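You operate a simulated robot arm through the tools that you are given. There is no shell and no other tool. Be economical: measure what you need, move in short steps, check, and stop when the job is done.

Carry out the task below with a simulated robot arm. There is one attempt and no reset: what you move stays moved.

TASK
Shut the vent, open the main valve, drain the bowl, set 3 bar.
Fine: shut the drain cock again; the line stays on.

The check looks at the end state, three seconds after you hand in, the way a careful person would. Anything else that was tipped, shoved, dropped, spilled or broken makes it a failure.

THE ROBOT
A 7-joint arm with a vacuum gripper, on a carriage that runs on a rail from [0.029, -2.477] to [0, 0.003] (x, y) and turns from -103 to 230 degrees about z. Base frame: it is fixed where the carriage stands at the start and does not move with it; the origin is on the floor, on the carriage's upright axis, x ahead of it, y to its left, z up; the surface under the hand at the start is at about z = 0.865. Readings come in m, degrees, newtons and seconds.
With the tool pointing down near the work surface it reaches from about 0.34 to 0.74 m from the robot's upright axis, wherever it stands. Its first joint turns from -166.0 to 166.0 degrees. Places, roughly: drain cock [0.6, -0.4, 1.1]; drip knob [0.6, -0.1, 1.2]; filter bowl [0.7, -0.4, 1.1]; main valve [0.6, -0.5, 1.4]; regulator knob [0.6, -0.2, 1.2]; vent lever [0.6, 0.1, 1.1]. Payload 1.06 kg.
Tool frame: the origin (TCP) lies in the middle of the cups' lips, and z points out of the cups. The gripper has 1 cup of 0.024 m across, covering 0.024 by 0.024 m (tool x, y); the bellows give 0.008 m. With the vacuum on, a cup seals on a smooth face that it is pressed against (1 to 4 N); it does not hold porous or soft things. The pull reaches 23 N.
Orientation is that of the tool frame in the base frame, as a unit quaternion [x, y, z, w]. With the cups facing straight down, the tool's x points along the base's -x, its y along +y and its z along -z.

THE INTERFACE
- The arm moves only by the tool nudge_tool. Its argument "moves" is a list of rows, each a list of 7 numbers: the shift along the tool's x, y, z in units of 25 mm (1.0 is 25 mm), then the turn, a rotation vector about the tool's x, y, z in units of 8 degrees (1.0 is 8 degrees), then the vacuum: 1 switches it on, 0 off. In form: [[tx, ty, tz, rx, ry, rz, valve], ...]. A call has 1 to 12 rows; each row shifts and turns the commanded pose from where the row before left it, along the tool's axes as they then stand. A call with a number of a shift or a turn outside -1 to 1 is refused whole. Rows are played at 5 a second. More than 0.05 m and 8.6 degrees between two rows, or a gripper value outside its range, and nothing of the call is played. A pose out of reach is approached as far as the arm can. The call stops where the force on the tool passes 40 N (or 10 N more than at its start, if that is more) or the arm is blocked; 0.2 s more then pass. The pull builds up within a second once a cup has sealed. Time passes only in rows, and 0.2 s behind the last, so rows that do not move give it time. It gives the time, the measured TCP pose, the force on the tool (base axes) and the pull of the vacuum at its end, in the units of the frame above (readings bear some noise), with the torque about the TCP (base axes, N m) and any sound that the robot's microphone picked up.
- Cameras (640 x 400 px; columns grow to the right, rows downward): "scene" is now at [0.0224, 0.1198, 1.6044]; the picture's right is [-0.37, -0.93, 0.00], its down [-0.53, 0.21, -0.82] and it looks along [0.76, -0.31, -0.57] (base axes); focal length 259 px, centre (320, 200). "wrist" rides on the gripper at [0.078, 0.019, -0.096] in the tool frame; the picture's right is [-0.24, 0.97, 0.00], its down [-0.71, -0.17, -0.69] and it looks along [-0.67, -0.16, 0.73] (tool axes); focal length 243 px, centre (320, 200). There is no depth. A picture from a camera that has moved, and an enlarged one, comes with that camera's place and axes in the base frame and with its lens.
- get_image(camera): a new picture of that camera. No time passes.
- lift_body(by): slides the trunk up (or, below 0, down) by that many m; the arm and the scene camera ride with it, the base frame stays. It gives what a move gives, with no picture.
- drive_base(legs): drives the robot by 1 to 6 legs, each [ahead, left, turn to the left] in m, m and degrees, along the robot's own axes; the way and the turn of a leg run together, so that a leg with both is an arc; at most 1.5 m and 180 degrees a leg. The arm and the cameras ride along, it lands a little off, and it stops where it bumps. It keeps to its track: a leg is cut to what the track allows. It gives what a move gives.
- head_to(pan, tilt): turns the head with the scene camera to pan (to the left, within 155 degrees either way) and tilt (down, from -29 to 69), counted from straight ahead of the robot. It gives what a move gives.
- enlarge(camera, box): a new picture of the part [left, top, right, bottom] of that camera's present view, enlarged. No time passes.
- sign_off(): hands the job in; it is judged then, once.

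Work in short steps. Places have to be worked out from the pictures, the camera data and where the tool is seen: move nearer, look again, correct. Check each grasp and each placing, and mend what went wrong. You have 120 turns and 90 pictures in all, those below and enlarged ones among them. Switch the vacuum off and draw the arm clear of the work before you hand the job in, unless the task says otherwise; then end with one line.

The tools are called after ">>>" as a command line: name --pt "numbers of a row" for each row, then --argument value for the rest, lists and objects as JSON in quotes. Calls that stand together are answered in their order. nudge_tool: Moves the arm, as the interface text tells. Its arguments: {"type":"object","properties":{"moves":{"type":"array","items":{"type":"array","items":{"type":"number"}}}},"required":["moves"]} The other tools are called the same way: lift_body (by) slides the trunk up or down; drive_base (legs) drives the base; head_to (pan, tilt) turns the head that bears the scene camera; get_image (camera) takes a picture; enlarge (camera, box) takes an enlarged picture of a part of a camera's view; sign_off () hands the job in.

At the start:

```text
time: 0.0
tool_pos: [0.5229, -0.0582, 0.9994]
orientation: [0.0, 1.0, -0.001, 0.0]
ft_force: [0.4, 0.4, -0.1]
ft_torque: [0.02, -0.05, 0.0]
pull: 0.1
trunk travel left (down, up): [-0.525, 0.065]
robot x, y, heading: [-0.0001, 0.0006, 0.0]
head pan, tilt: [-21.9, 34.8]
```

scene: 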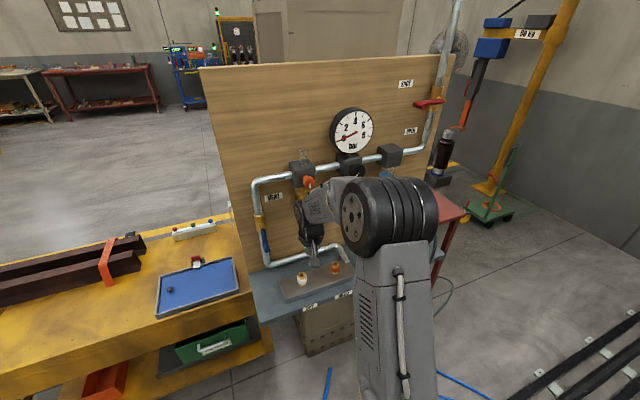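
wrist: 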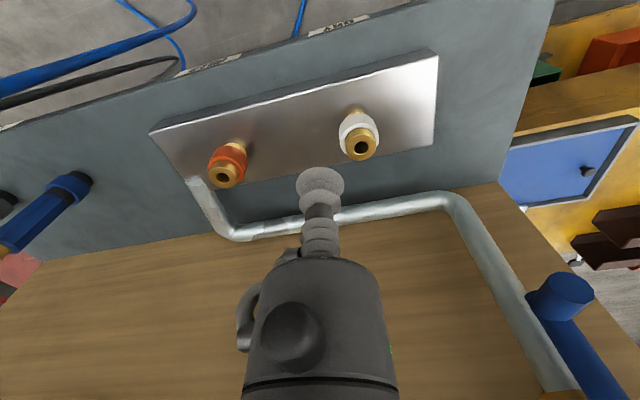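

The panel stands ahead, with the gauge, main valve (red lever) upper right and vent at left. I enlarge the panel to read the labels and handle states.

>>> enlarge --camera "scene" --box '[230, 60, 470, 210]'

>>> enlarge --camera "scene" --box '[230, 170, 390, 310]'

```text
2.67 times, centred on (350, 135) of scene
camera zoom: at [0.0224, 0.1198, 1.6044], right [-0.37, -0.93, 0.0], down [-0.53, 0.21, -0.82], along [0.76, -0.31, -0.57], focal length 690 px, centre (240, 373)
```

zoom: 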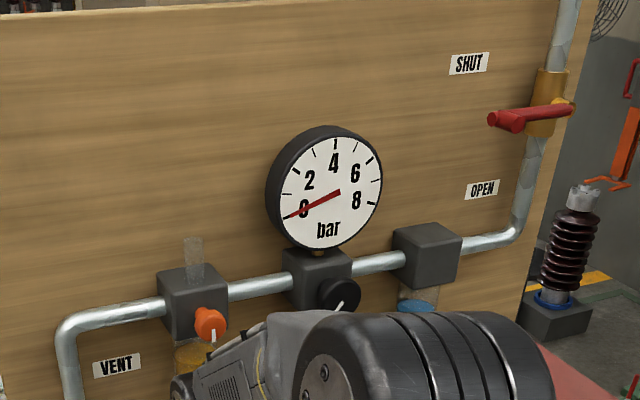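

```text
2.86 times, centred on (310, 240) of scene
camera zoom: at [0.0224, 0.1198, 1.6044], right [-0.37, -0.93, 0.0], down [-0.53, 0.21, -0.82], along [0.76, -0.31, -0.57], focal length 739 px, centre (349, 86)
```

zoom: 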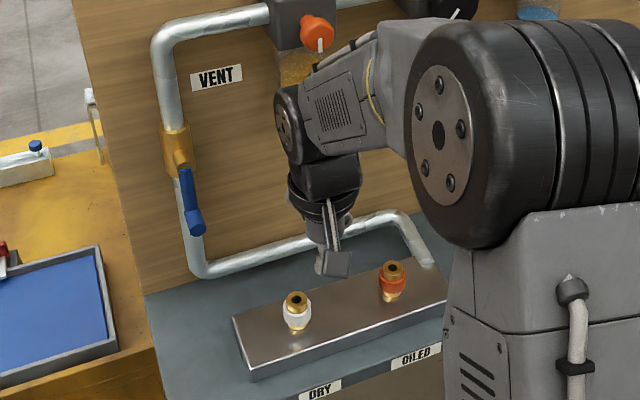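

Vent lever lies along its pipe (open); the main lever is crosswise (shut). First I draw the hand back from the panel and rotate the tool to face the panel.

>>> nudge_tool --pt "1 0 0 0 0 0 0" --pt "1 0 0 0 0 0 0" --pt "1 0 0 0 0 0 0" --pt "0 0 -1 0 0 0 0" --pt "0 0 -1 0 0 0 0" --pt "0 0 -1 0 -1 0 0" --pt "0 0 0 0 -1 0 0" --pt "0 0 0 0 -1 0 0" --pt "0 0 0 0 -1 0 0" --pt "0 0 0 0 -1 0 0"

```text
time: 2.2
tool_pos: [0.4475, -0.0567, 1.0753]
orientation: [-0.001, 0.939, 0.0, 0.343]
ft_force: [0.5, 0.2, 0.8]
ft_torque: [-0.01, -0.01, 0.01]
pull: 0.1
trunk travel left (down, up): [-0.525, 0.065]
robot x, y, heading: [0.0011, -0.0008, -0.1]
head pan, tilt: [-21.9, 34.8]
```

Turning as expected; I finish the turn to face the panel horizontally.

>>> nudge_tool --pt "0 0 0 0 -1 0 0" --pt "0 0 0 0 -1 0 0" --pt "0 0 0 0 -1 0 0" --pt "0 0 0 0 -1 0 0" --pt "0 0 0 0 -1 0 0" --pt "0 0 0 0 -1 0 0" --pt "0 0 0 0 -0.25 0 0"

>>> get_image --camera "scene"

>>> get_image --camera "wrist"

```text
time: 3.8
tool_pos: [0.5108, -0.0655, 1.0871]
orientation: [-0.002, 0.765, 0.024, 0.643]
ft_force: [0.5, -0.6, -0.3]
ft_torque: [-0.03, 0.03, -0.03]
pull: 0.0
out of reach, approached as far as the arm can: row 1, 2, 3, 4, 5, 6
trunk travel left (down, up): [-0.525, 0.065]
robot x, y, heading: [0.0008, -0.0008, 0.2]
head pan, tilt: [-21.9, 34.8]
```

```text
85 pictures are left
camera scene: at [0.0226, 0.1198, 1.6044], right [-0.37, -0.93, 0.0], down [-0.53, 0.21, -0.82], along [0.76, -0.31, -0.57], focal length 259 px, centre (320, 200)
```

scene: 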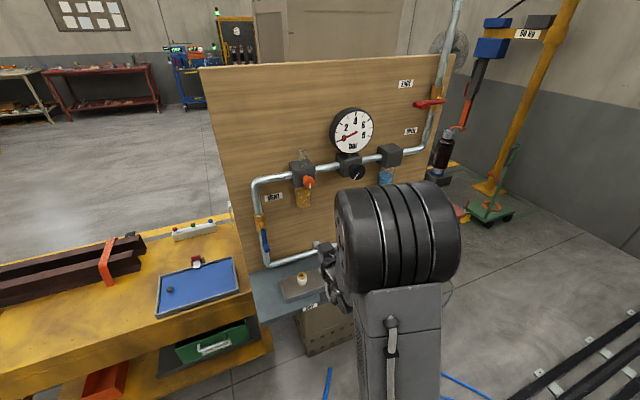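

```text
84 pictures are left
camera wrist: at [0.4033, -0.0478, 1.0273], right [0.01, 0.96, 0.26], down [-0.55, -0.22, 0.81], along [0.84, -0.15, 0.53], focal length 243 px, centre (320, 200)
```

wrist: 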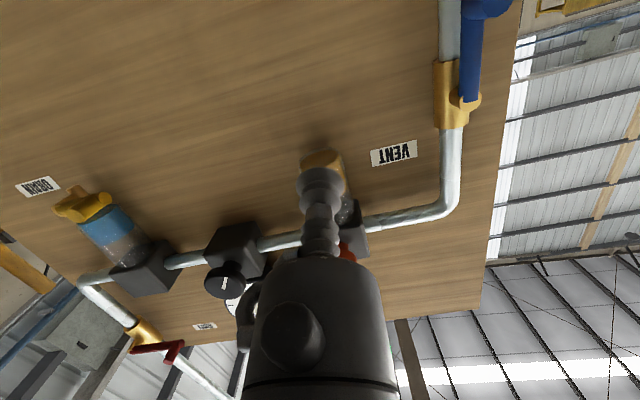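

Arm now faces the panel almost (limited by folding close in). With the view freer, I enlarge the panel and the wrist view.

>>> enlarge --camera "scene" --box '[320, 60, 480, 200]'

>>> enlarge --camera "scene" --box '[230, 130, 350, 280]'

>>> enlarge --camera "wrist" --box '[0, 160, 260, 400]'

```text
2.86 times, centred on (400, 130) of scene
camera zoom: at [0.0226, 0.1198, 1.6044], right [-0.37, -0.93, 0.0], down [-0.53, 0.21, -0.82], along [0.76, -0.31, -0.57], focal length 739 px, centre (91, 400)
```

zoom: 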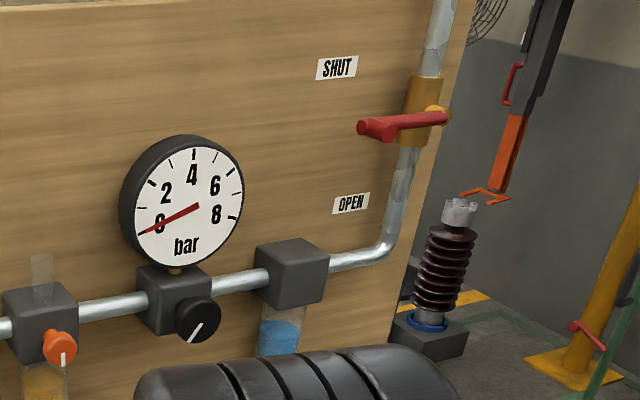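

```text
2.67 times, centred on (290, 205) of scene
camera zoom: at [0.0226, 0.1198, 1.6044], right [-0.37, -0.93, 0.0], down [-0.53, 0.21, -0.82], along [0.76, -0.31, -0.57], focal length 690 px, centre (400, 187)
```

zoom: 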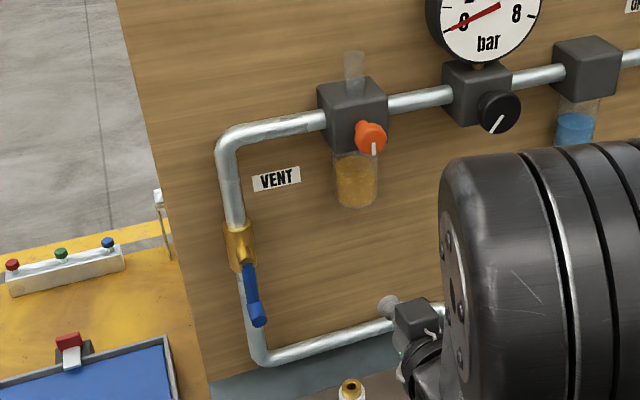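

```text
1.67 times, centred on (130, 280) of wrist
camera zoom: at [0.4033, -0.0478, 1.0273], right [0.01, 0.96, 0.26], down [-0.55, -0.22, 0.81], along [0.84, -0.15, 0.53], focal length 404 px, centre (637, 67)
```

zoom: 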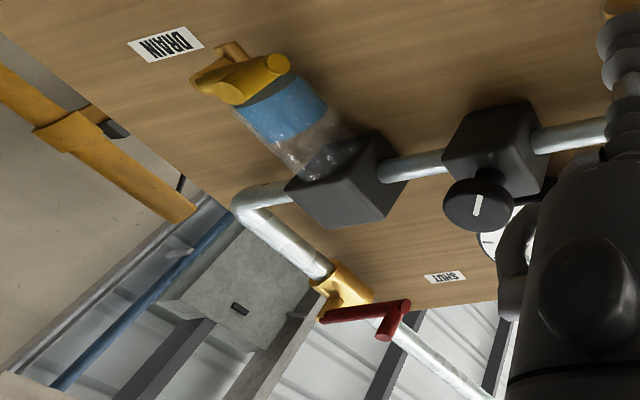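

I place the vent knob near (0.61, 0.06, 1.03), the main lever knob near (0.60, -0.405, 1.40), and the regulator knob near (0.585, -0.22, 1.235). I move toward the vent's right side, still clear, and look with the wrist camera.

>>> nudge_tool --pt "0.4 0.6 1 0 0 0 0" --pt "0.4 0.6 1 0 0 0 0" --pt "0.4 0.6 1 0 0 0 0" --pt "0.4 0.6 0.3 0 0 0 0" --pt "0 0.6 0 0 0 0 0"

>>> get_image --camera "wrist"

>>> get_image --camera "scene"

```text
time: 5.0
tool_pos: [0.5316, -0.0476, 1.0747]
orientation: [-0.002, 0.766, 0.024, 0.643]
ft_force: [0.2, 0.2, -0.3]
ft_torque: [0.01, 0.02, 0.02]
pull: 0.0
out of reach, approached as far as the arm can: row 2, 3, 4, 5
trunk travel left (down, up): [-0.525, 0.065]
robot x, y, heading: [0.0021, -0.0021, 0.1]
head pan, tilt: [-21.9, 34.8]
```

```text
80 pictures are left
camera wrist: at [0.4241, -0.0306, 1.0149], right [0.01, 0.96, 0.27], down [-0.55, -0.22, 0.81], along [0.84, -0.15, 0.52], focal length 243 px, centre (320, 200)
```

wrist: 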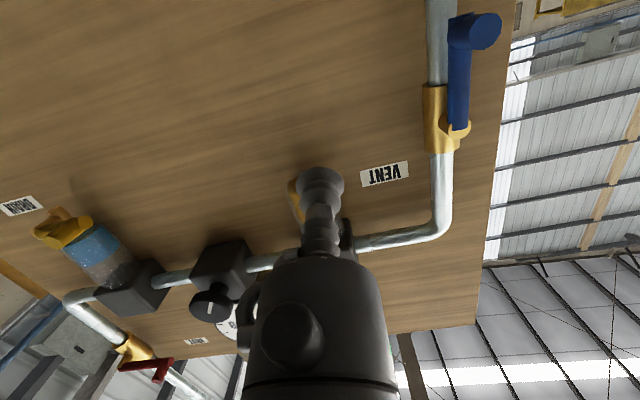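

```text
79 pictures are left
camera scene: at [0.0224, 0.1198, 1.6044], right [-0.37, -0.93, 0.0], down [-0.53, 0.21, -0.82], along [0.76, -0.31, -0.57], focal length 259 px, centre (320, 200)
```

scene: 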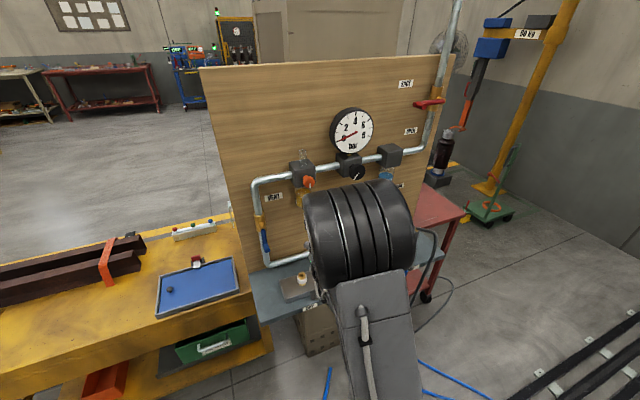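

The arm is folding-limited so close in. I drive the carriage 0.32 m to the right while turning left 30°, which leaves the hand about where it is but with more working distance.

>>> drive_base --legs '[[0, 0, 15], [0.03, -0.3, 15]]'

>>> get_image --camera "scene"

```text
time: 7.9
tool_pos: [0.4863, -0.0353, 1.0729]
orientation: [-0.201, 0.738, 0.191, 0.615]
ft_force: [-0.7, -0.3, 0.1]
ft_torque: [-0.02, 0.03, 0.01]
pull: 0.1
trunk travel left (down, up): [-0.525, 0.065]
robot x, y, heading: [0.0035, -0.2631, 30.2]
head pan, tilt: [-21.9, 34.8]
cut short: leg 2
```

```text
78 pictures are left
camera scene: at [-0.0374, -0.1473, 1.6044], right [0.14, -0.99, 0.0], down [-0.57, -0.08, -0.82], along [0.81, 0.12, -0.57], focal length 259 px, centre (320, 200)
```

scene: 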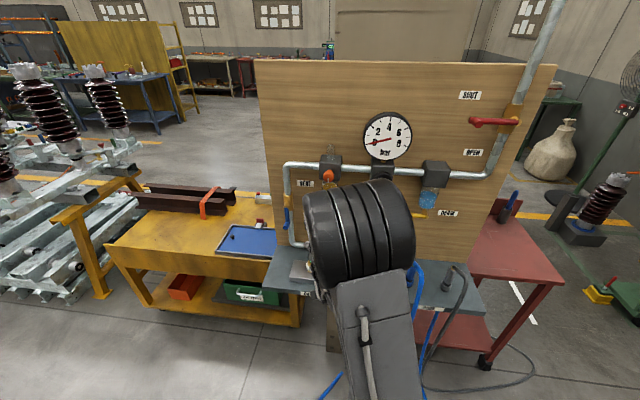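

Hand is at (0.486, -0.035, 1.073). I turn the tool back toward +x and see what reach gives.

>>> nudge_tool --pt "0 0 0 0.95 0 0 0" --pt "0 0 0 0.95 0 0 0" --pt "0 0 0 0.95 0 0 0" --pt "0 0 0 0.9 0 0 0"

>>> get_image --camera "wrist"

```text
time: 8.9
tool_pos: [0.4862, -0.0332, 1.0752]
orientation: [-0.201, 0.739, 0.191, 0.614]
ft_force: [-0.6, 0.4, -0.2]
ft_torque: [-0.01, -0.02, 0.01]
pull: 0.0
out of reach, approached as far as the arm can: row 1, 2, 3, 4
trunk travel left (down, up): [-0.525, 0.065]
robot x, y, heading: [0.0066, -0.2595, 30.4]
head pan, tilt: [-21.9, 34.8]
```

```text
77 pictures are left
camera wrist: at [0.3848, -0.0747, 1.0149], right [-0.48, 0.84, 0.27], down [-0.36, -0.46, 0.81], along [0.8, 0.29, 0.52], focal length 243 px, centre (320, 200)
```

wrist: 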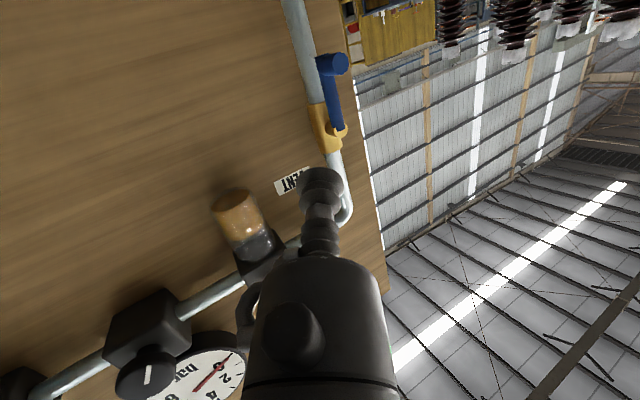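

The elbow is bent over the hand, so the wrist is at its limit. I raise the hand about 0.25 m (clear space in front of the board), intending then to lower the trunk.

>>> nudge_tool --pt "-1 0 0 0 0 0 0" --pt "-1 0 0 0 0 0 0" --pt "-1 0 0 0 0 0 0" --pt "-1 0 0 0 0 0 0" --pt "-1 0 0 0 0 0 0" --pt "-1 0 0 0 0 0 0" --pt "-1 0 0 0 0 0 0" --pt "-1 0 0 0 0 0 0"

>>> get_image --camera "scene"

```text
time: 10.7
tool_pos: [0.5207, -0.0232, 1.2718]
orientation: [-0.202, 0.738, 0.192, 0.614]
ft_force: [-0.4, 0.4, -0.6]
ft_torque: [-0.02, 0.0, 0.02]
pull: 0.1
trunk travel left (down, up): [-0.525, 0.065]
robot x, y, heading: [0.0035, -0.2609, 30.4]
head pan, tilt: [-21.9, 34.8]
```

```text
76 pictures are left
camera scene: at [-0.0375, -0.1472, 1.6044], right [0.14, -0.99, 0.0], down [-0.56, -0.08, -0.82], along [0.81, 0.12, -0.57], focal length 259 px, centre (320, 200)
```

scene: 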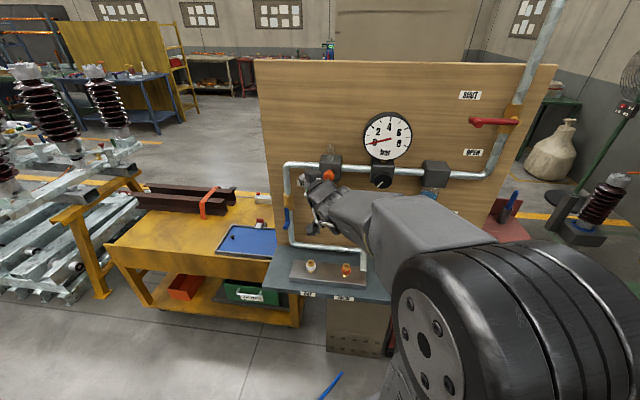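

The arm follows again. I back off slightly and turn the tool to face +x level.

>>> nudge_tool --pt "0 0 -1 0 0 0 0" --pt "0 0 0 0 -0.6 0 0" --pt "0 0 0 0 -0.6 0 0" --pt "0 0 0 1 0 0 0" --pt "0 0 0 1 0 0 0" --pt "0 0 0 1 0 0 0" --pt "0 0 0 1 0 0 0"

>>> get_image --camera "wrist"

```text
time: 12.3
tool_pos: [0.4858, -0.0413, 1.3176]
orientation: [-0.017, 0.692, 0.066, 0.719]
ft_force: [0.4, -0.9, 0.3]
ft_torque: [0.04, -0.01, 0.02]
pull: 0.1
out of reach, approached as far as the arm can: row 4, 5
trunk travel left (down, up): [-0.525, 0.065]
robot x, y, heading: [0.0053, -0.2636, 30.3]
head pan, tilt: [-21.9, 34.8]
```

```text
75 pictures are left
camera wrist: at [0.3916, -0.0289, 1.2358], right [-0.12, 0.95, 0.3], down [-0.68, -0.3, 0.67], along [0.72, -0.12, 0.68], focal length 243 px, centre (320, 200)
```

wrist: 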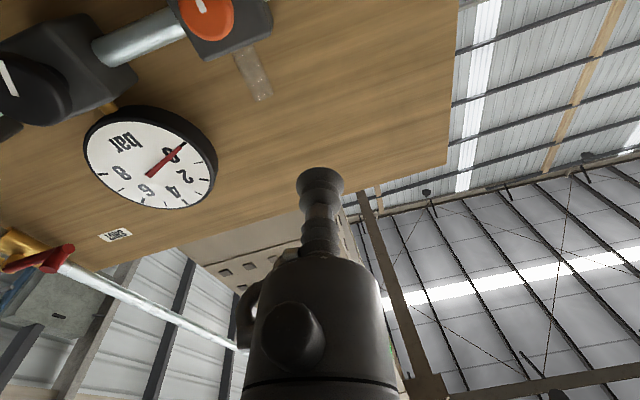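

Tool now faces the panel levelly at (0.486,-0.04,1.318). I lower the trunk 0.15 and check.

>>> lift_body --by -0.15

>>> get_image --camera "scene"

```text
time: 14.1
tool_pos: [0.4849, -0.0431, 1.1679]
orientation: [-0.018, 0.692, 0.065, 0.719]
ft_force: [0.7, -0.2, 0.3]
ft_torque: [0.0, -0.02, -0.01]
pull: 0.0
trunk travel left (down, up): [-0.375, 0.215]
robot x, y, heading: [-0.0014, -0.2572, 30.0]
head pan, tilt: [-21.9, 34.8]
```

```text
74 pictures are left
camera scene: at [-0.0374, -0.1472, 1.4545], right [0.14, -0.99, 0.0], down [-0.57, -0.08, -0.82], along [0.81, 0.12, -0.57], focal length 259 px, centre (320, 200)
```

scene: 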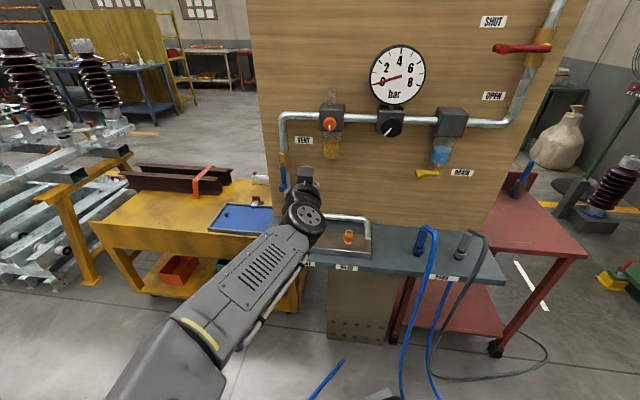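

Clear. I enlarge this good view of the panel for the valve details, then lower more.

>>> enlarge --camera "scene" --box '[260, 0, 580, 200]'

>>> lift_body --by -0.13

>>> get_image --camera "scene"

>>> get_image --camera "wrist"

```text
2.00 times, centred on (420, 100) of scene
camera zoom: at [-0.0374, -0.1472, 1.4545], right [0.14, -0.99, 0.0], down [-0.57, -0.08, -0.82], along [0.81, 0.12, -0.57], focal length 517 px, centre (120, 400)
```

zoom: 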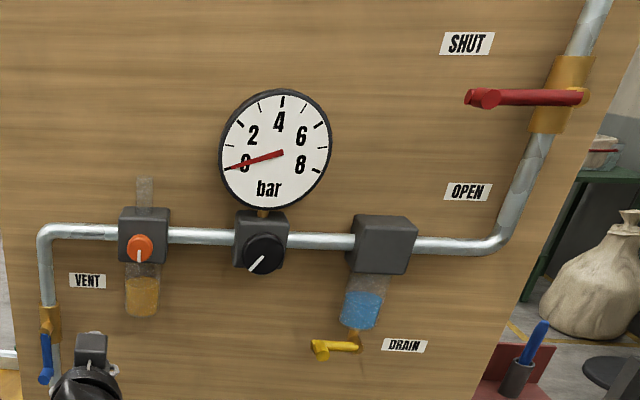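

```text
time: 15.7
tool_pos: [0.4846, -0.0424, 1.038]
orientation: [-0.018, 0.691, 0.066, 0.719]
ft_force: [0.3, 0.1, 0.8]
ft_torque: [0.06, -0.01, -0.02]
pull: 0.0
trunk travel left (down, up): [-0.245, 0.345]
robot x, y, heading: [0.0069, -0.262, 30.3]
head pan, tilt: [-21.9, 34.8]
```

```text
72 pictures are left
camera scene: at [-0.0374, -0.1472, 1.3244], right [0.14, -0.99, 0.0], down [-0.57, -0.08, -0.82], along [0.81, 0.12, -0.57], focal length 259 px, centre (320, 200)
```

scene: 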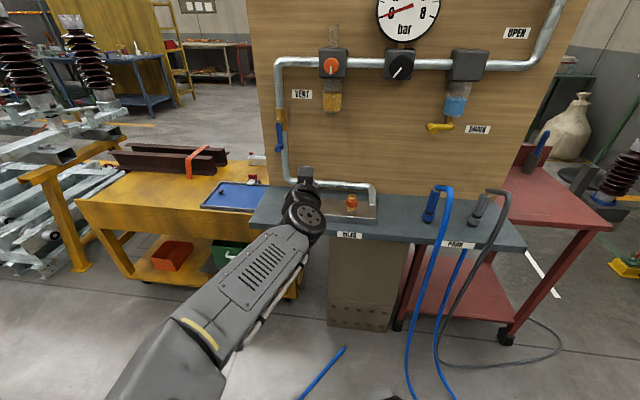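

```text
71 pictures are left
camera wrist: at [0.3907, -0.0292, 0.9565], right [-0.12, 0.95, 0.3], down [-0.68, -0.3, 0.66], along [0.72, -0.12, 0.68], focal length 243 px, centre (320, 200)
```

wrist: 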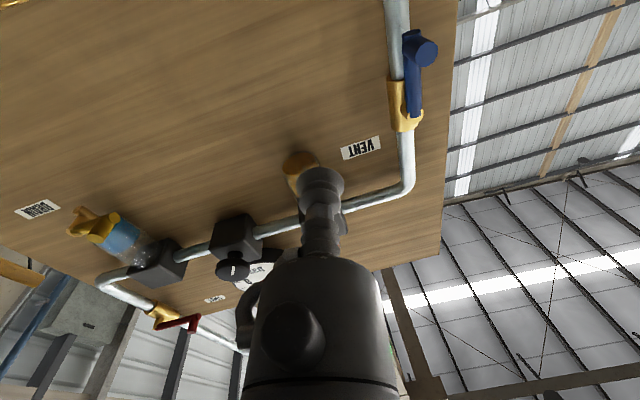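

Vent knob end is at about (0.61, 0.067, 1.033), pivot ~(0.65, 0.062, 1.124); by convention it shuts swinging left/up, mirroring the main valve. I square the tool and move to its right side, short of it.

>>> nudge_tool --pt "0 0 0 0.84 0.3 -0.49 0" --pt "0 1 0.65 0 0 0 0" --pt "0 1 0.65 0 0 0 0" --pt "0.2 0.8 0.65 0 0 0 0" --pt "0 0 0.65 0 0 0 0"

>>> get_image --camera "wrist"

```text
time: 16.9
tool_pos: [0.5502, 0.0288, 1.0345]
orientation: [0.0, 0.709, -0.001, 0.706]
ft_force: [-0.6, -0.1, 0.2]
ft_torque: [0.01, 0.02, 0.0]
pull: 0.1
trunk travel left (down, up): [-0.245, 0.345]
robot x, y, heading: [0.0063, -0.2621, 30.5]
head pan, tilt: [-21.9, 34.8]
```

```text
70 pictures are left
camera wrist: at [0.4543, 0.0466, 0.9554], right [0.0, 0.97, 0.23], down [-0.68, -0.17, 0.71], along [0.73, -0.16, 0.66], focal length 243 px, centre (320, 200)
```

wrist: 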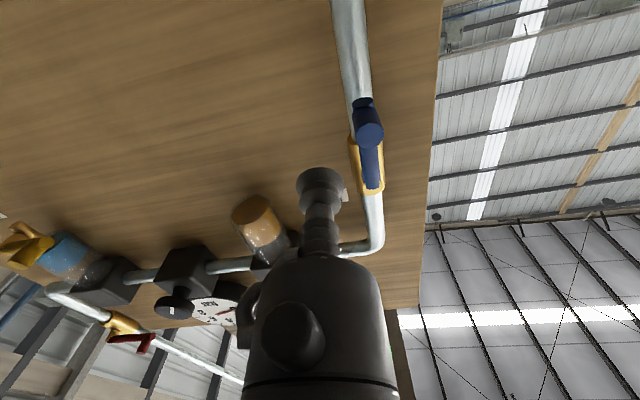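

Knob is at about (0.61, 0.062, 1.04); I go forward alongside its right side.

>>> nudge_tool --pt "0 -0.1 1 0 0 0 0" --pt "0 0 1 0 0 0 0" --pt "0 0 0.8 0 0 0 0"

>>> get_image --camera "wrist"

```text
time: 17.6
tool_pos: [0.6191, 0.0257, 1.0328]
orientation: [-0.001, 0.708, 0.001, 0.707]
ft_force: [0.2, 0.9, 0.2]
ft_torque: [0.04, 0.0, 0.02]
pull: 0.0
trunk travel left (down, up): [-0.245, 0.345]
robot x, y, heading: [0.0023, -0.2555, 30.5]
head pan, tilt: [-21.9, 34.8]
```

```text
69 pictures are left
camera wrist: at [0.5234, 0.0445, 0.9548], right [0.0, 0.97, 0.24], down [-0.68, -0.17, 0.71], along [0.73, -0.16, 0.66], focal length 243 px, centre (320, 200)
```

wrist: 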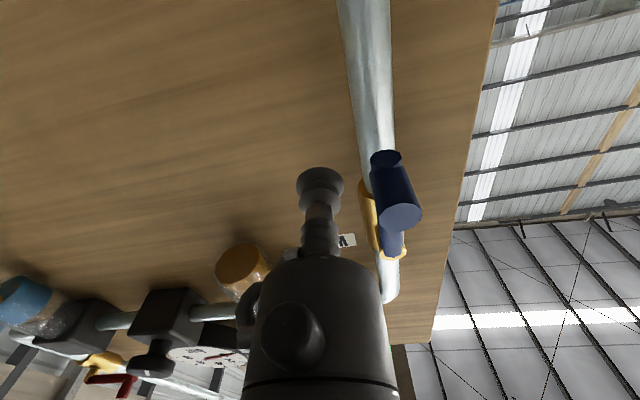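

The cup is beside the knob. I push left gently (to about 30° of swing) and check forces.

>>> nudge_tool --pt "0 0.5 0 0 0 0 0" --pt "0 0.5 0 0 0 0 0" --pt "0 0.45 0 0 0 0 0" --pt "0 0.5 -0.0 0 0 0 0" --pt "-0.1 0.45 0 0 0 0 0"

>>> get_image --camera "wrist"

```text
time: 18.4
tool_pos: [0.6227, 0.0415, 1.0323]
orientation: [0.01, 0.708, -0.009, 0.706]
ft_force: [-2.0, -12.2, -1.3]
ft_torque: [-0.02, -0.01, 0.06]
pull: 0.1
trunk travel left (down, up): [-0.245, 0.345]
robot x, y, heading: [0.0048, -0.2625, 30.0]
head pan, tilt: [-21.9, 34.8]
stopped in row 3: the force on the tool passed its limit at 48 N (the readings are from after the stop); the commanded pose is now the measured one
```

```text
68 pictures are left
camera wrist: at [0.5276, 0.0636, 0.9546], right [0.03, 0.97, 0.24], down [-0.69, -0.16, 0.71], along [0.73, -0.18, 0.66], focal length 243 px, centre (320, 200)
```

wrist: 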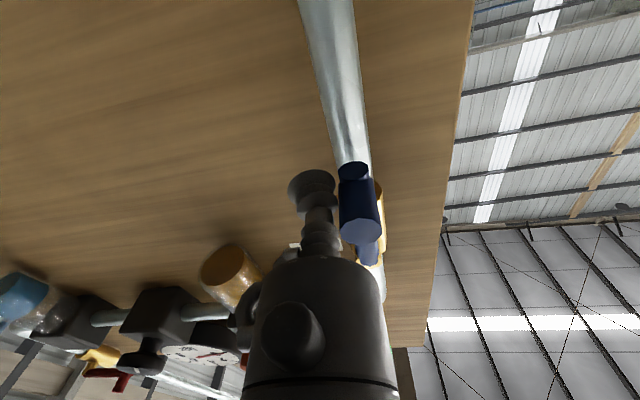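

The lever did not budge leftward (stop). I back off, go around the front to its left side and will try swinging it right.

>>> nudge_tool --pt "0 -0.5 0 0 0 0 0" --pt "0 0 -1 -0.1 0 -0.1 0" --pt "0 0 -1 0 0 0 0" --pt "0 0 -0.7 0 0 0 0" --pt "0 1 0 0 0 0 0" --pt "0 1 0 0 0 0 0" --pt "0 1 0 0 0 0 0"

>>> get_image --camera "wrist"

>>> get_image --camera "scene"

```text
time: 20.0
tool_pos: [0.5553, 0.1122, 1.0283]
orientation: [-0.003, 0.708, -0.006, 0.706]
ft_force: [0.2, -0.1, 0.8]
ft_torque: [-0.04, 0.02, -0.01]
pull: 0.2
trunk travel left (down, up): [-0.245, 0.345]
robot x, y, heading: [0.0039, -0.2599, 29.8]
head pan, tilt: [-21.9, 34.8]
```

```text
67 pictures are left
camera wrist: at [0.4595, 0.129, 0.9508], right [0.01, 0.97, 0.22], down [-0.68, -0.16, 0.71], along [0.73, -0.16, 0.67], focal length 243 px, centre (320, 200)
```

wrist: 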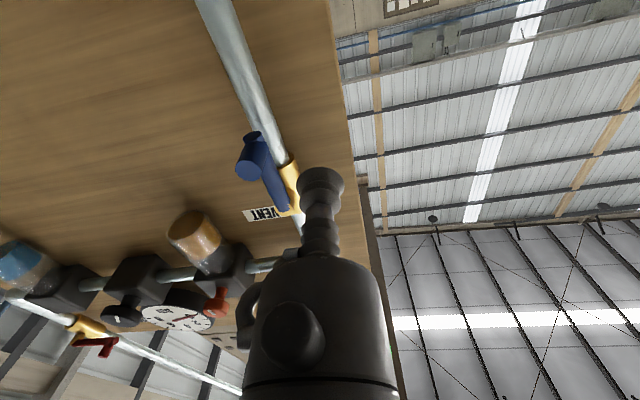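

```text
66 pictures are left
camera scene: at [-0.0372, -0.1479, 1.3245], right [0.14, -0.99, 0.0], down [-0.57, -0.08, -0.82], along [0.81, 0.12, -0.57], focal length 259 px, centre (320, 200)
```

scene: 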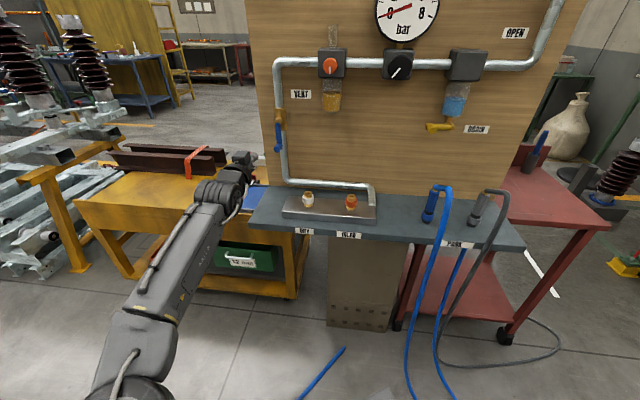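

Lever unmoved. I go forward on its left side and push right with small steps.

>>> nudge_tool --pt "0 0 1 0 0 0 0" --pt "0 0 1 0 0 0 0" --pt "0 0 0.7 0 0 0 0" --pt "0 -0.4 0 0 0 0 0" --pt "0 -0.4 0 0 0 0 0" --pt "0 -0.4 0 0 0 0 0" --pt "0 -0.4 0 0 0 0 0" --pt "0 -0.4 0 0 0 0 0"

>>> get_image --camera "wrist"

```text
time: 21.8
tool_pos: [0.6211, 0.0579, 1.0316]
orientation: [-0.003, 0.709, -0.007, 0.705]
ft_force: [-1.0, 0.4, -1.9]
ft_torque: [-0.01, 0.0, -0.02]
pull: 0.2
trunk travel left (down, up): [-0.245, 0.345]
robot x, y, heading: [0.0035, -0.2638, 30.2]
head pan, tilt: [-21.9, 34.8]
```

```text
65 pictures are left
camera wrist: at [0.5264, 0.0767, 0.9529], right [0.01, 0.97, 0.22], down [-0.68, -0.16, 0.71], along [0.73, -0.16, 0.66], focal length 243 px, centre (320, 200)
```

wrist: 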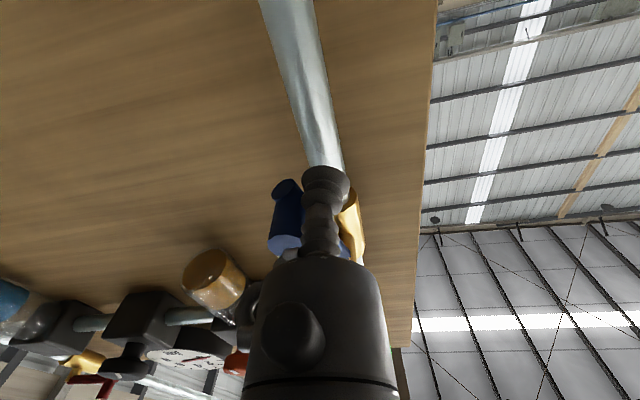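

It swings right. I continue the arc.

>>> nudge_tool --pt "0 -0.4 0 0 0 0 0" --pt "-0.12 -0.4 0 0 0 0 0" --pt "-0.16 -0.46 0 0 0 0 0" --pt "-0.2 -0.46 0 0 0 0 0" --pt "-0.3 -0.38 0 0 0 0 0" --pt "-0.3 -0.38 0 0 0 0 0" --pt "-0.4 -0.3 0 0 0 0 0" --pt "-0.4 -0.3 0 0 0 0 0"

>>> get_image --camera "wrist"

```text
time: 23.6
tool_pos: [0.6216, -0.017, 1.0786]
orientation: [-0.002, 0.709, -0.007, 0.706]
ft_force: [-0.2, -0.5, -1.6]
ft_torque: [0.02, 0.01, 0.01]
pull: 0.1
trunk travel left (down, up): [-0.245, 0.345]
robot x, y, heading: [0.0022, -0.2632, 30.3]
head pan, tilt: [-21.9, 34.8]
```

```text
64 pictures are left
camera wrist: at [0.526, 0.0004, 1.0009], right [0.01, 0.97, 0.22], down [-0.68, -0.16, 0.71], along [0.73, -0.16, 0.66], focal length 243 px, centre (320, 200)
```

wrist: 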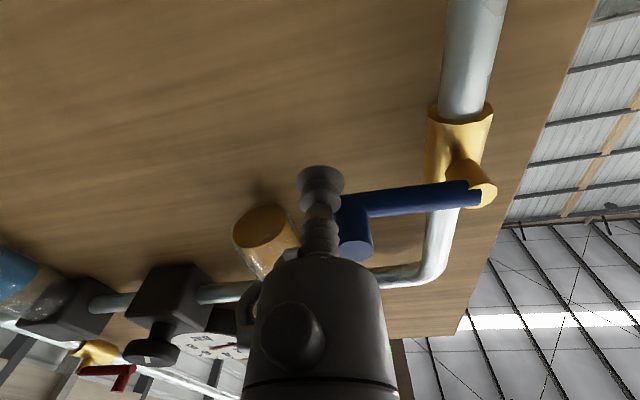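

Nearly horizontal; I finish by lifting straight up with small steps, keeping away from the oiler bowl.

>>> nudge_tool --pt "-0.3 0 0 0 0 0 0" --pt "-0.3 0 0 0 0 0 0" --pt "-0.2 0 0 0 0 0 0" --pt "-0.2 0 0 0 0 0 0" --pt "-0.2 0 0 0 0 0 0"

>>> get_image --camera "wrist"

```text
time: 24.3
tool_pos: [0.6222, -0.0173, 1.0844]
orientation: [-0.004, 0.716, -0.007, 0.698]
ft_force: [-1.4, -0.5, -18.2]
ft_torque: [0.01, -0.06, 0.03]
pull: 0.1
trunk travel left (down, up): [-0.245, 0.345]
robot x, y, heading: [0.0042, -0.2624, 30.1]
head pan, tilt: [-21.9, 34.8]
stopped in row 3: the force on the tool passed its limit at 45 N (the readings are from after the stop); the commanded pose is now the measured one
```

```text
63 pictures are left
camera wrist: at [0.5254, 0.0008, 1.0083], right [0.01, 0.98, 0.22], down [-0.67, -0.15, 0.73], along [0.75, -0.16, 0.65], focal length 243 px, centre (320, 200)
```

wrist: 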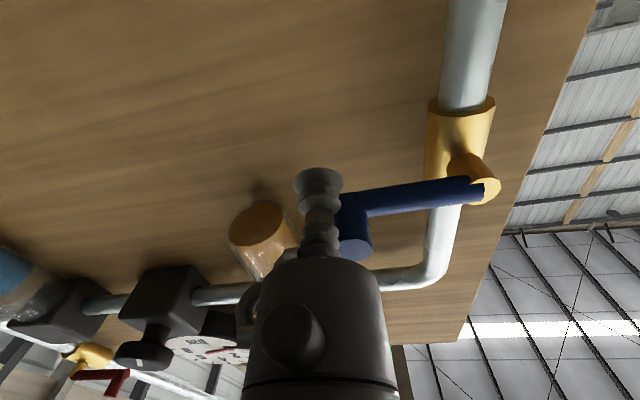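

Hard stop reached, likely shut. I drop slightly, withdraw, and check with the scene camera.

>>> nudge_tool --pt "0.8 0 0 0 0 0 0" --pt "0.2 0 -1 0 0.15 0 0" --pt "0 0 -1 0 0 0 0" --pt "0 0 -1 0 0 0 0" --pt "0 0 -1 0 0 0 0"

>>> enlarge --camera "scene" --box '[250, 20, 410, 180]'

>>> get_image --camera "wrist"

```text
time: 25.5
tool_pos: [0.5197, -0.017, 1.0663]
orientation: [-0.002, 0.722, -0.009, 0.692]
ft_force: [-0.1, 0.0, 0.2]
ft_torque: [0.03, 0.0, 0.0]
pull: 0.1
trunk travel left (down, up): [-0.245, 0.345]
robot x, y, heading: [0.006, -0.2618, 30.1]
head pan, tilt: [-21.9, 34.8]
```

```text
2.50 times, centred on (330, 100) of scene
camera zoom: at [-0.0367, -0.1477, 1.3244], right [0.14, -0.99, 0.0], down [-0.57, -0.08, -0.82], along [0.81, 0.12, -0.57], focal length 647 px, centre (295, 450)
```

zoom: 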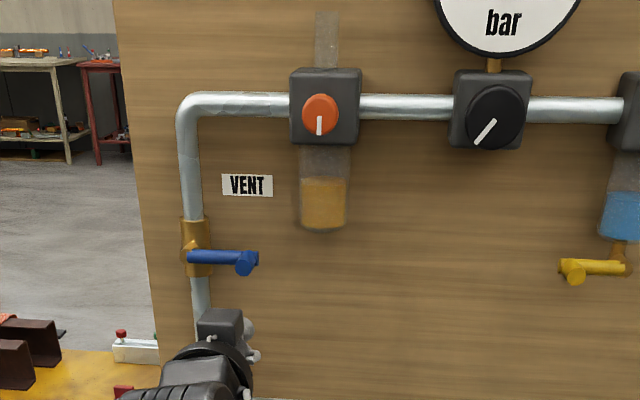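

```text
61 pictures are left
camera wrist: at [0.4216, 0.0008, 0.9916], right [0.02, 0.98, 0.22], down [-0.66, -0.15, 0.74], along [0.75, -0.16, 0.64], focal length 243 px, centre (320, 200)
```

wrist: 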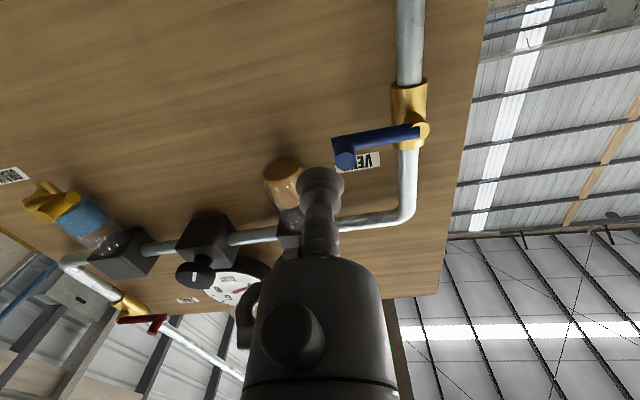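

Vent is crosswise, shut. I retract a bit, raise the trunk fully, and drive right so that the main lever gets the same favourable geometry.

>>> nudge_tool --pt "0 0 -1 0 0 0 0" --pt "0 0 -1 0 -0.2 0.1 0"

>>> lift_body --by 0.345

>>> drive_base --legs '[[-0.26, -0.45, 0]]'

>>> get_image --camera "wrist"

>>> get_image --camera "scene"

```text
time: 26.1
tool_pos: [0.4716, -0.0184, 1.0688]
orientation: [0.002, 0.712, -0.002, 0.702]
ft_force: [0.2, 0.6, -0.4]
ft_torque: [-0.01, 0.01, 0.01]
pull: 0.1
trunk travel left (down, up): [-0.245, 0.345]
robot x, y, heading: [0.0055, -0.2661, 30.2]
head pan, tilt: [-21.9, 34.8]
```

```text
time: 29.5
tool_pos: [0.4718, -0.0166, 1.4143]
orientation: [0.003, 0.711, -0.004, 0.703]
ft_force: [-0.7, -0.7, -0.7]
ft_torque: [-0.01, 0.01, 0.02]
pull: 0.0
trunk travel left (down, up): [-0.59, 0.0]
robot x, y, heading: [0.002, -0.2612, 30.0]
head pan, tilt: [-21.9, 34.8]
```

```text
time: 32.5
tool_pos: [0.4769, -0.5406, 1.4144]
orientation: [0.002, 0.711, -0.002, 0.703]
ft_force: [0.9, 0.1, -0.5]
ft_torque: [0.02, 0.0, -0.01]
pull: 0.1
trunk travel left (down, up): [-0.59, 0.0]
robot x, y, heading: [0.0085, -0.7882, 30.2]
head pan, tilt: [-21.9, 34.8]
```

```text
60 pictures are left
camera wrist: at [0.3807, -0.5204, 1.3368], right [0.01, 0.97, 0.23], down [-0.68, -0.17, 0.72], along [0.74, -0.16, 0.66], focal length 243 px, centre (320, 200)
```

wrist: 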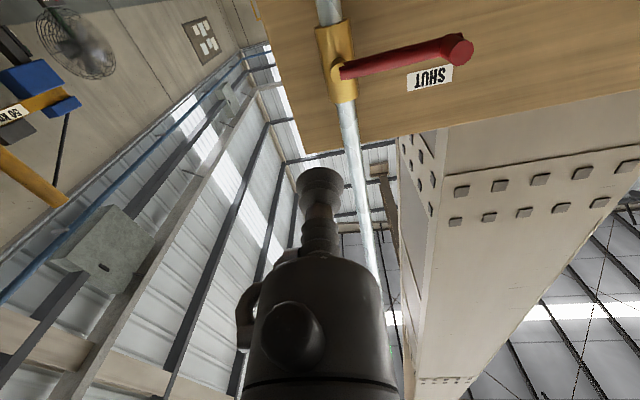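

```text
59 pictures are left
camera scene: at [-0.0312, -0.6718, 1.6694], right [0.14, -0.99, 0.0], down [-0.57, -0.08, -0.82], along [0.81, 0.12, -0.57], focal length 259 px, centre (320, 200)
```

scene: 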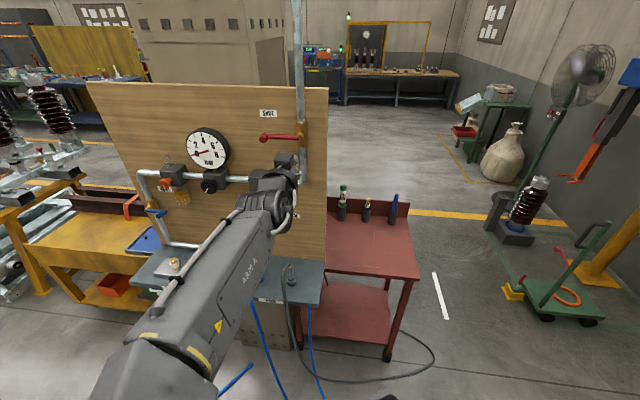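

Main knob end is at about (0.605,-0.425,1.405), pivot about (0.645,-0.515,1.408). I move above the knob, short of it in x, then look.

>>> nudge_tool --pt "-0.5 1 0 0 0.1 0 0" --pt "-0.5 1 0 0 0 0 0" --pt "-0.6 1 0 0 0 0 0" --pt "0 1 1 0 0 0 0" --pt "0 0.65 1 0 0 0 0" --pt "0 0 0.9 0 0 0 0"

>>> get_image --camera "wrist"

>>> enlarge --camera "scene" --box '[200, 80, 360, 200]'

```text
time: 33.9
tool_pos: [0.5512, -0.4229, 1.4499]
orientation: [0.002, 0.717, -0.003, 0.697]
ft_force: [-0.6, 0.0, -0.3]
ft_torque: [0.0, -0.01, -0.03]
pull: 0.0
trunk travel left (down, up): [-0.59, 0.0]
robot x, y, heading: [0.01, -0.787, 30.3]
head pan, tilt: [-21.9, 34.8]
```

```text
58 pictures are left
camera wrist: at [0.4529, -0.4039, 1.3758], right [0.01, 0.97, 0.23], down [-0.67, -0.17, 0.73], along [0.75, -0.16, 0.65], focal length 243 px, centre (320, 200)
```

wrist: 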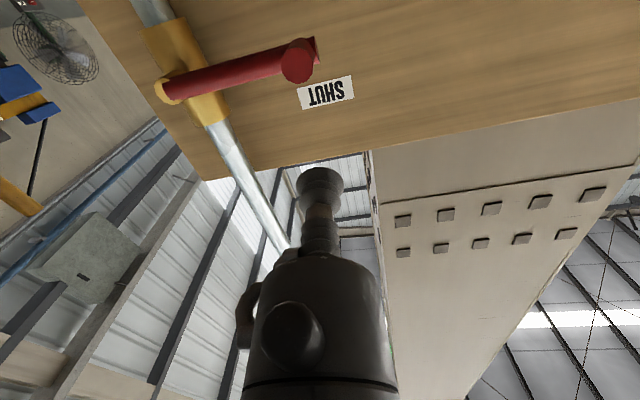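

```text
3.33 times, centred on (280, 140) of scene
camera zoom: at [-0.0311, -0.6715, 1.6694], right [0.14, -0.99, 0.0], down [-0.57, -0.08, -0.82], along [0.81, 0.12, -0.57], focal length 862 px, centre (453, 400)
```

zoom: 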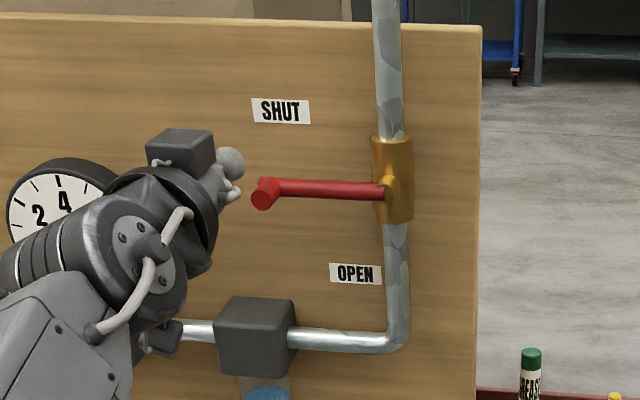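

Knob confirmed at (0.605,-0.425,1.4045), and OPEN is below. I go in above the knob and push down to ~30°.

>>> nudge_tool --pt "0 0 1 0 0 0 0" --pt "0 0 1 0 0 0 0" --pt "0 0 0.8 0 0 0 0" --pt "0.4 0 0 0 0 0 0" --pt "0.4 0 0 0 0 0 0" --pt "0.4 0 0 0 0 0 0" --pt "0.4 0 0 0 0 0 0" --pt "0.4 0 0 0 0 0 0" --pt "0.4 0 0 0 0 0 0"

>>> get_image --camera "wrist"

```text
time: 35.9
tool_pos: [0.6203, -0.4238, 1.3905]
orientation: [0.002, 0.716, -0.003, 0.698]
ft_force: [0.7, 1.9, 0.8]
ft_torque: [0.02, 0.01, 0.0]
pull: 0.1
trunk travel left (down, up): [-0.59, 0.0]
robot x, y, heading: [0.0103, -0.7861, 30.3]
head pan, tilt: [-21.9, 34.8]
```

```text
56 pictures are left
camera wrist: at [0.5226, -0.4048, 1.3134], right [0.01, 0.97, 0.23], down [-0.67, -0.17, 0.73], along [0.75, -0.17, 0.65], focal length 243 px, centre (320, 200)
```

wrist: 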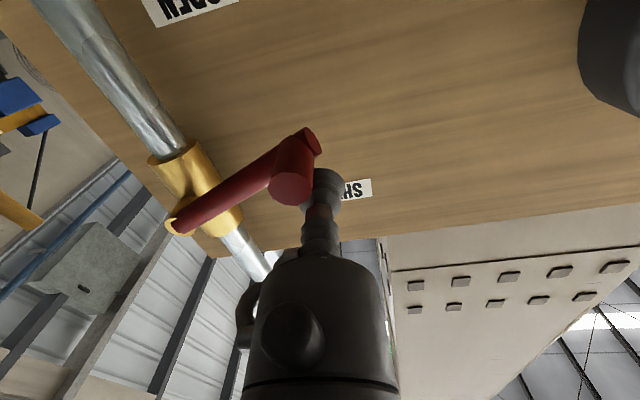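

It swings down freely. I continue the arc toward vertical.

>>> nudge_tool --pt "0.3 0 0 0 0 0 0" --pt "0.4 -0.15 0 0 0 0 0" --pt "0.4 -0.2 0 0 0 0 0" --pt "0.4 -0.3 0 0 0 0 0" --pt "0.4 -0.4 0 0 0 0 0" --pt "0.3 -0.4 0 0 0 0 0" --pt "0.3 -0.4 0 0 0 0 0" --pt "0.2 -0.4 0 0 0 0 0" --pt "0.1 -0.4 0 0 0 0 0"

>>> get_image --camera "wrist"

```text
time: 37.9
tool_pos: [0.6176, -0.4905, 1.3206]
orientation: [0.002, 0.717, -0.002, 0.697]
ft_force: [0.3, 0.2, 0.1]
ft_torque: [0.02, -0.04, 0.0]
pull: 0.0
trunk travel left (down, up): [-0.59, 0.0]
robot x, y, heading: [0.0105, -0.7833, 30.3]
head pan, tilt: [-21.9, 34.8]
```

```text
55 pictures are left
camera wrist: at [0.5196, -0.4711, 1.2447], right [0.01, 0.97, 0.23], down [-0.67, -0.17, 0.73], along [0.75, -0.17, 0.65], focal length 243 px, centre (320, 200)
```

wrist: 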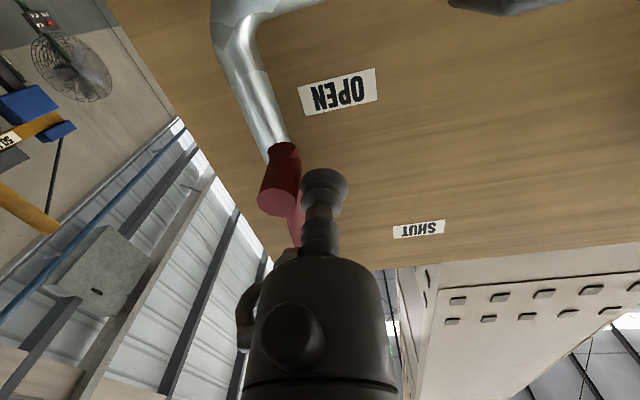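

Lever is nearly along the pipe; I push a little further right to its stop.

>>> nudge_tool --pt "0 -0.25 0 0 0 0 0" --pt "0 -0.2 0 0 0 0 0" --pt "0 -0.2 0 0 0 0 0" --pt "0 -0.2 0 0 0 0 0"

>>> get_image --camera "wrist"

```text
time: 38.9
tool_pos: [0.6167, -0.5062, 1.3202]
orientation: [0.0, 0.716, -0.002, 0.698]
ft_force: [0.4, 16.5, 0.9]
ft_torque: [0.11, 0.0, 0.03]
pull: 0.0
trunk travel left (down, up): [-0.59, 0.0]
robot x, y, heading: [0.0115, -0.7847, 30.6]
head pan, tilt: [-21.9, 34.8]
```

```text
54 pictures are left
camera wrist: at [0.5188, -0.4877, 1.2444], right [0.01, 0.97, 0.23], down [-0.67, -0.17, 0.73], along [0.75, -0.16, 0.65], focal length 243 px, centre (320, 200)
```

wrist: 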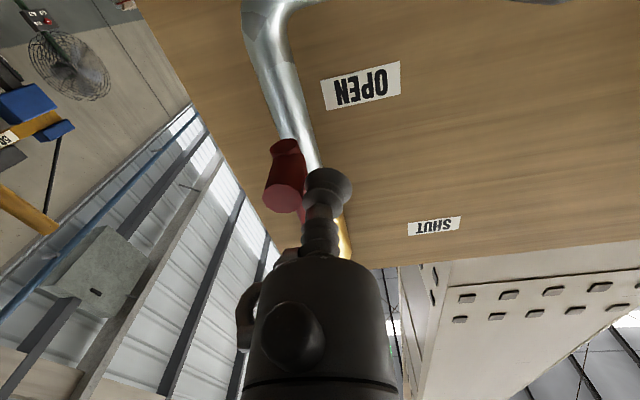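

The valve is against its stop (16 N), open. I ease off, withdraw, and verify lever and gauge from the scene camera.

>>> nudge_tool --pt "0 0.6 0 0 0 0 0" --pt "0 0 -1 0 -0.15 0 0" --pt "0 0 -1 0 0 0 0" --pt "0 0 -1 0 0 0 0" --pt "0 0 -1 0 0 0 0" --pt "0 0 -1 0 0 0 0"

>>> get_image --camera "scene"

>>> enlarge --camera "scene" --box '[130, 90, 330, 215]'

```text
time: 40.3
tool_pos: [0.4923, -0.4954, 1.3212]
orientation: [0.002, 0.709, -0.003, 0.705]
ft_force: [-0.4, 0.5, 0.4]
ft_torque: [-0.01, -0.02, -0.04]
pull: 0.0
trunk travel left (down, up): [-0.59, 0.0]
robot x, y, heading: [0.009, -0.7849, 30.3]
head pan, tilt: [-21.9, 34.8]
```

```text
53 pictures are left
camera scene: at [-0.0314, -0.6714, 1.6694], right [0.14, -0.99, 0.0], down [-0.56, -0.08, -0.82], along [0.81, 0.12, -0.57], focal length 259 px, centre (320, 200)
```

scene: 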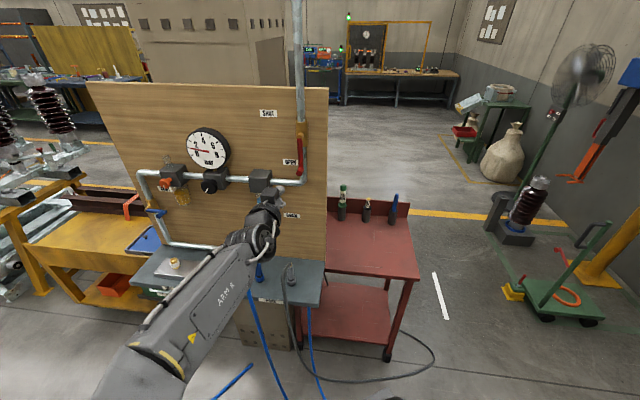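

```text
3.20 times, centred on (230, 152) of scene
camera zoom: at [-0.0314, -0.6714, 1.6694], right [0.14, -0.99, 0.0], down [-0.56, -0.08, -0.82], along [0.81, 0.12, -0.57], focal length 828 px, centre (608, 352)
```

zoom: 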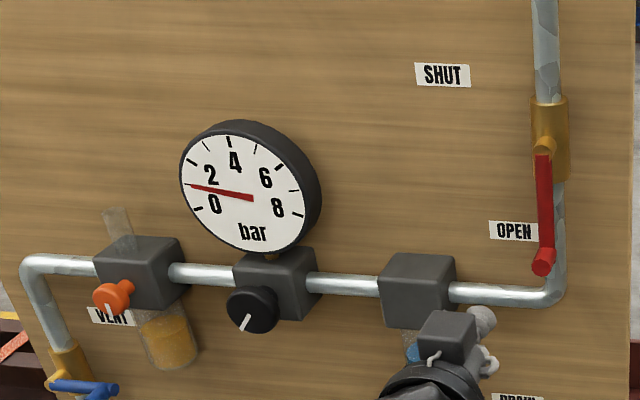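

Main is open and the gauge shows about 1+ bar. Now I lower the trunk 0.12 for the drain cock and look with the wrist camera.

>>> lift_body --by -0.14

>>> get_image --camera "wrist"

>>> get_image --camera "scene"

```text
time: 42.0
tool_pos: [0.4912, -0.496, 1.1824]
orientation: [0.001, 0.709, -0.002, 0.705]
ft_force: [0.1, 0.4, -0.2]
ft_torque: [-0.01, -0.01, 0.0]
pull: 0.0
trunk travel left (down, up): [-0.45, 0.14]
robot x, y, heading: [0.0079, -0.7865, 30.0]
head pan, tilt: [-21.9, 34.8]
```

```text
51 pictures are left
camera wrist: at [0.3965, -0.4764, 1.1038], right [0.01, 0.97, 0.23], down [-0.68, -0.17, 0.71], along [0.73, -0.16, 0.66], focal length 243 px, centre (320, 200)
```

wrist: 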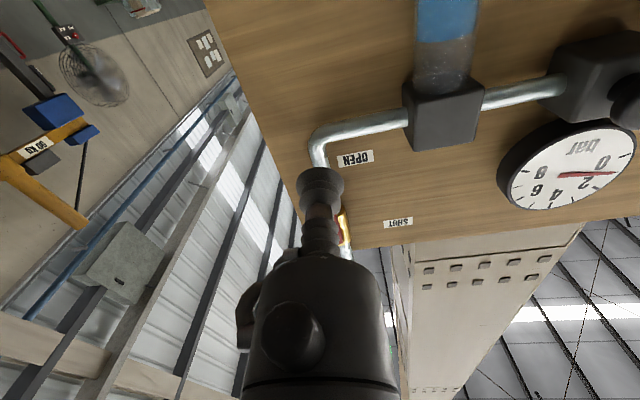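

```text
50 pictures are left
camera scene: at [-0.0312, -0.6715, 1.5295], right [0.14, -0.99, 0.0], down [-0.57, -0.08, -0.82], along [0.81, 0.12, -0.57], focal length 259 px, centre (320, 200)
```

scene: 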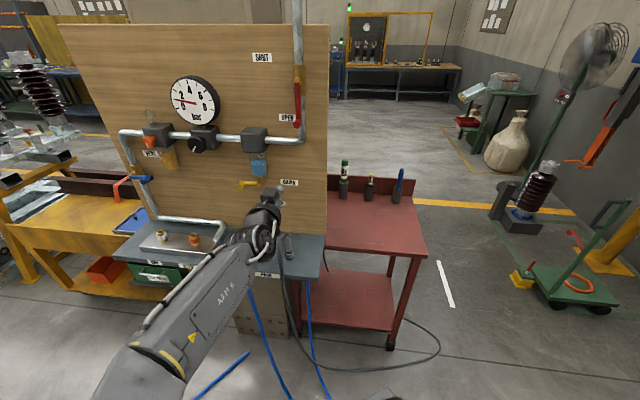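

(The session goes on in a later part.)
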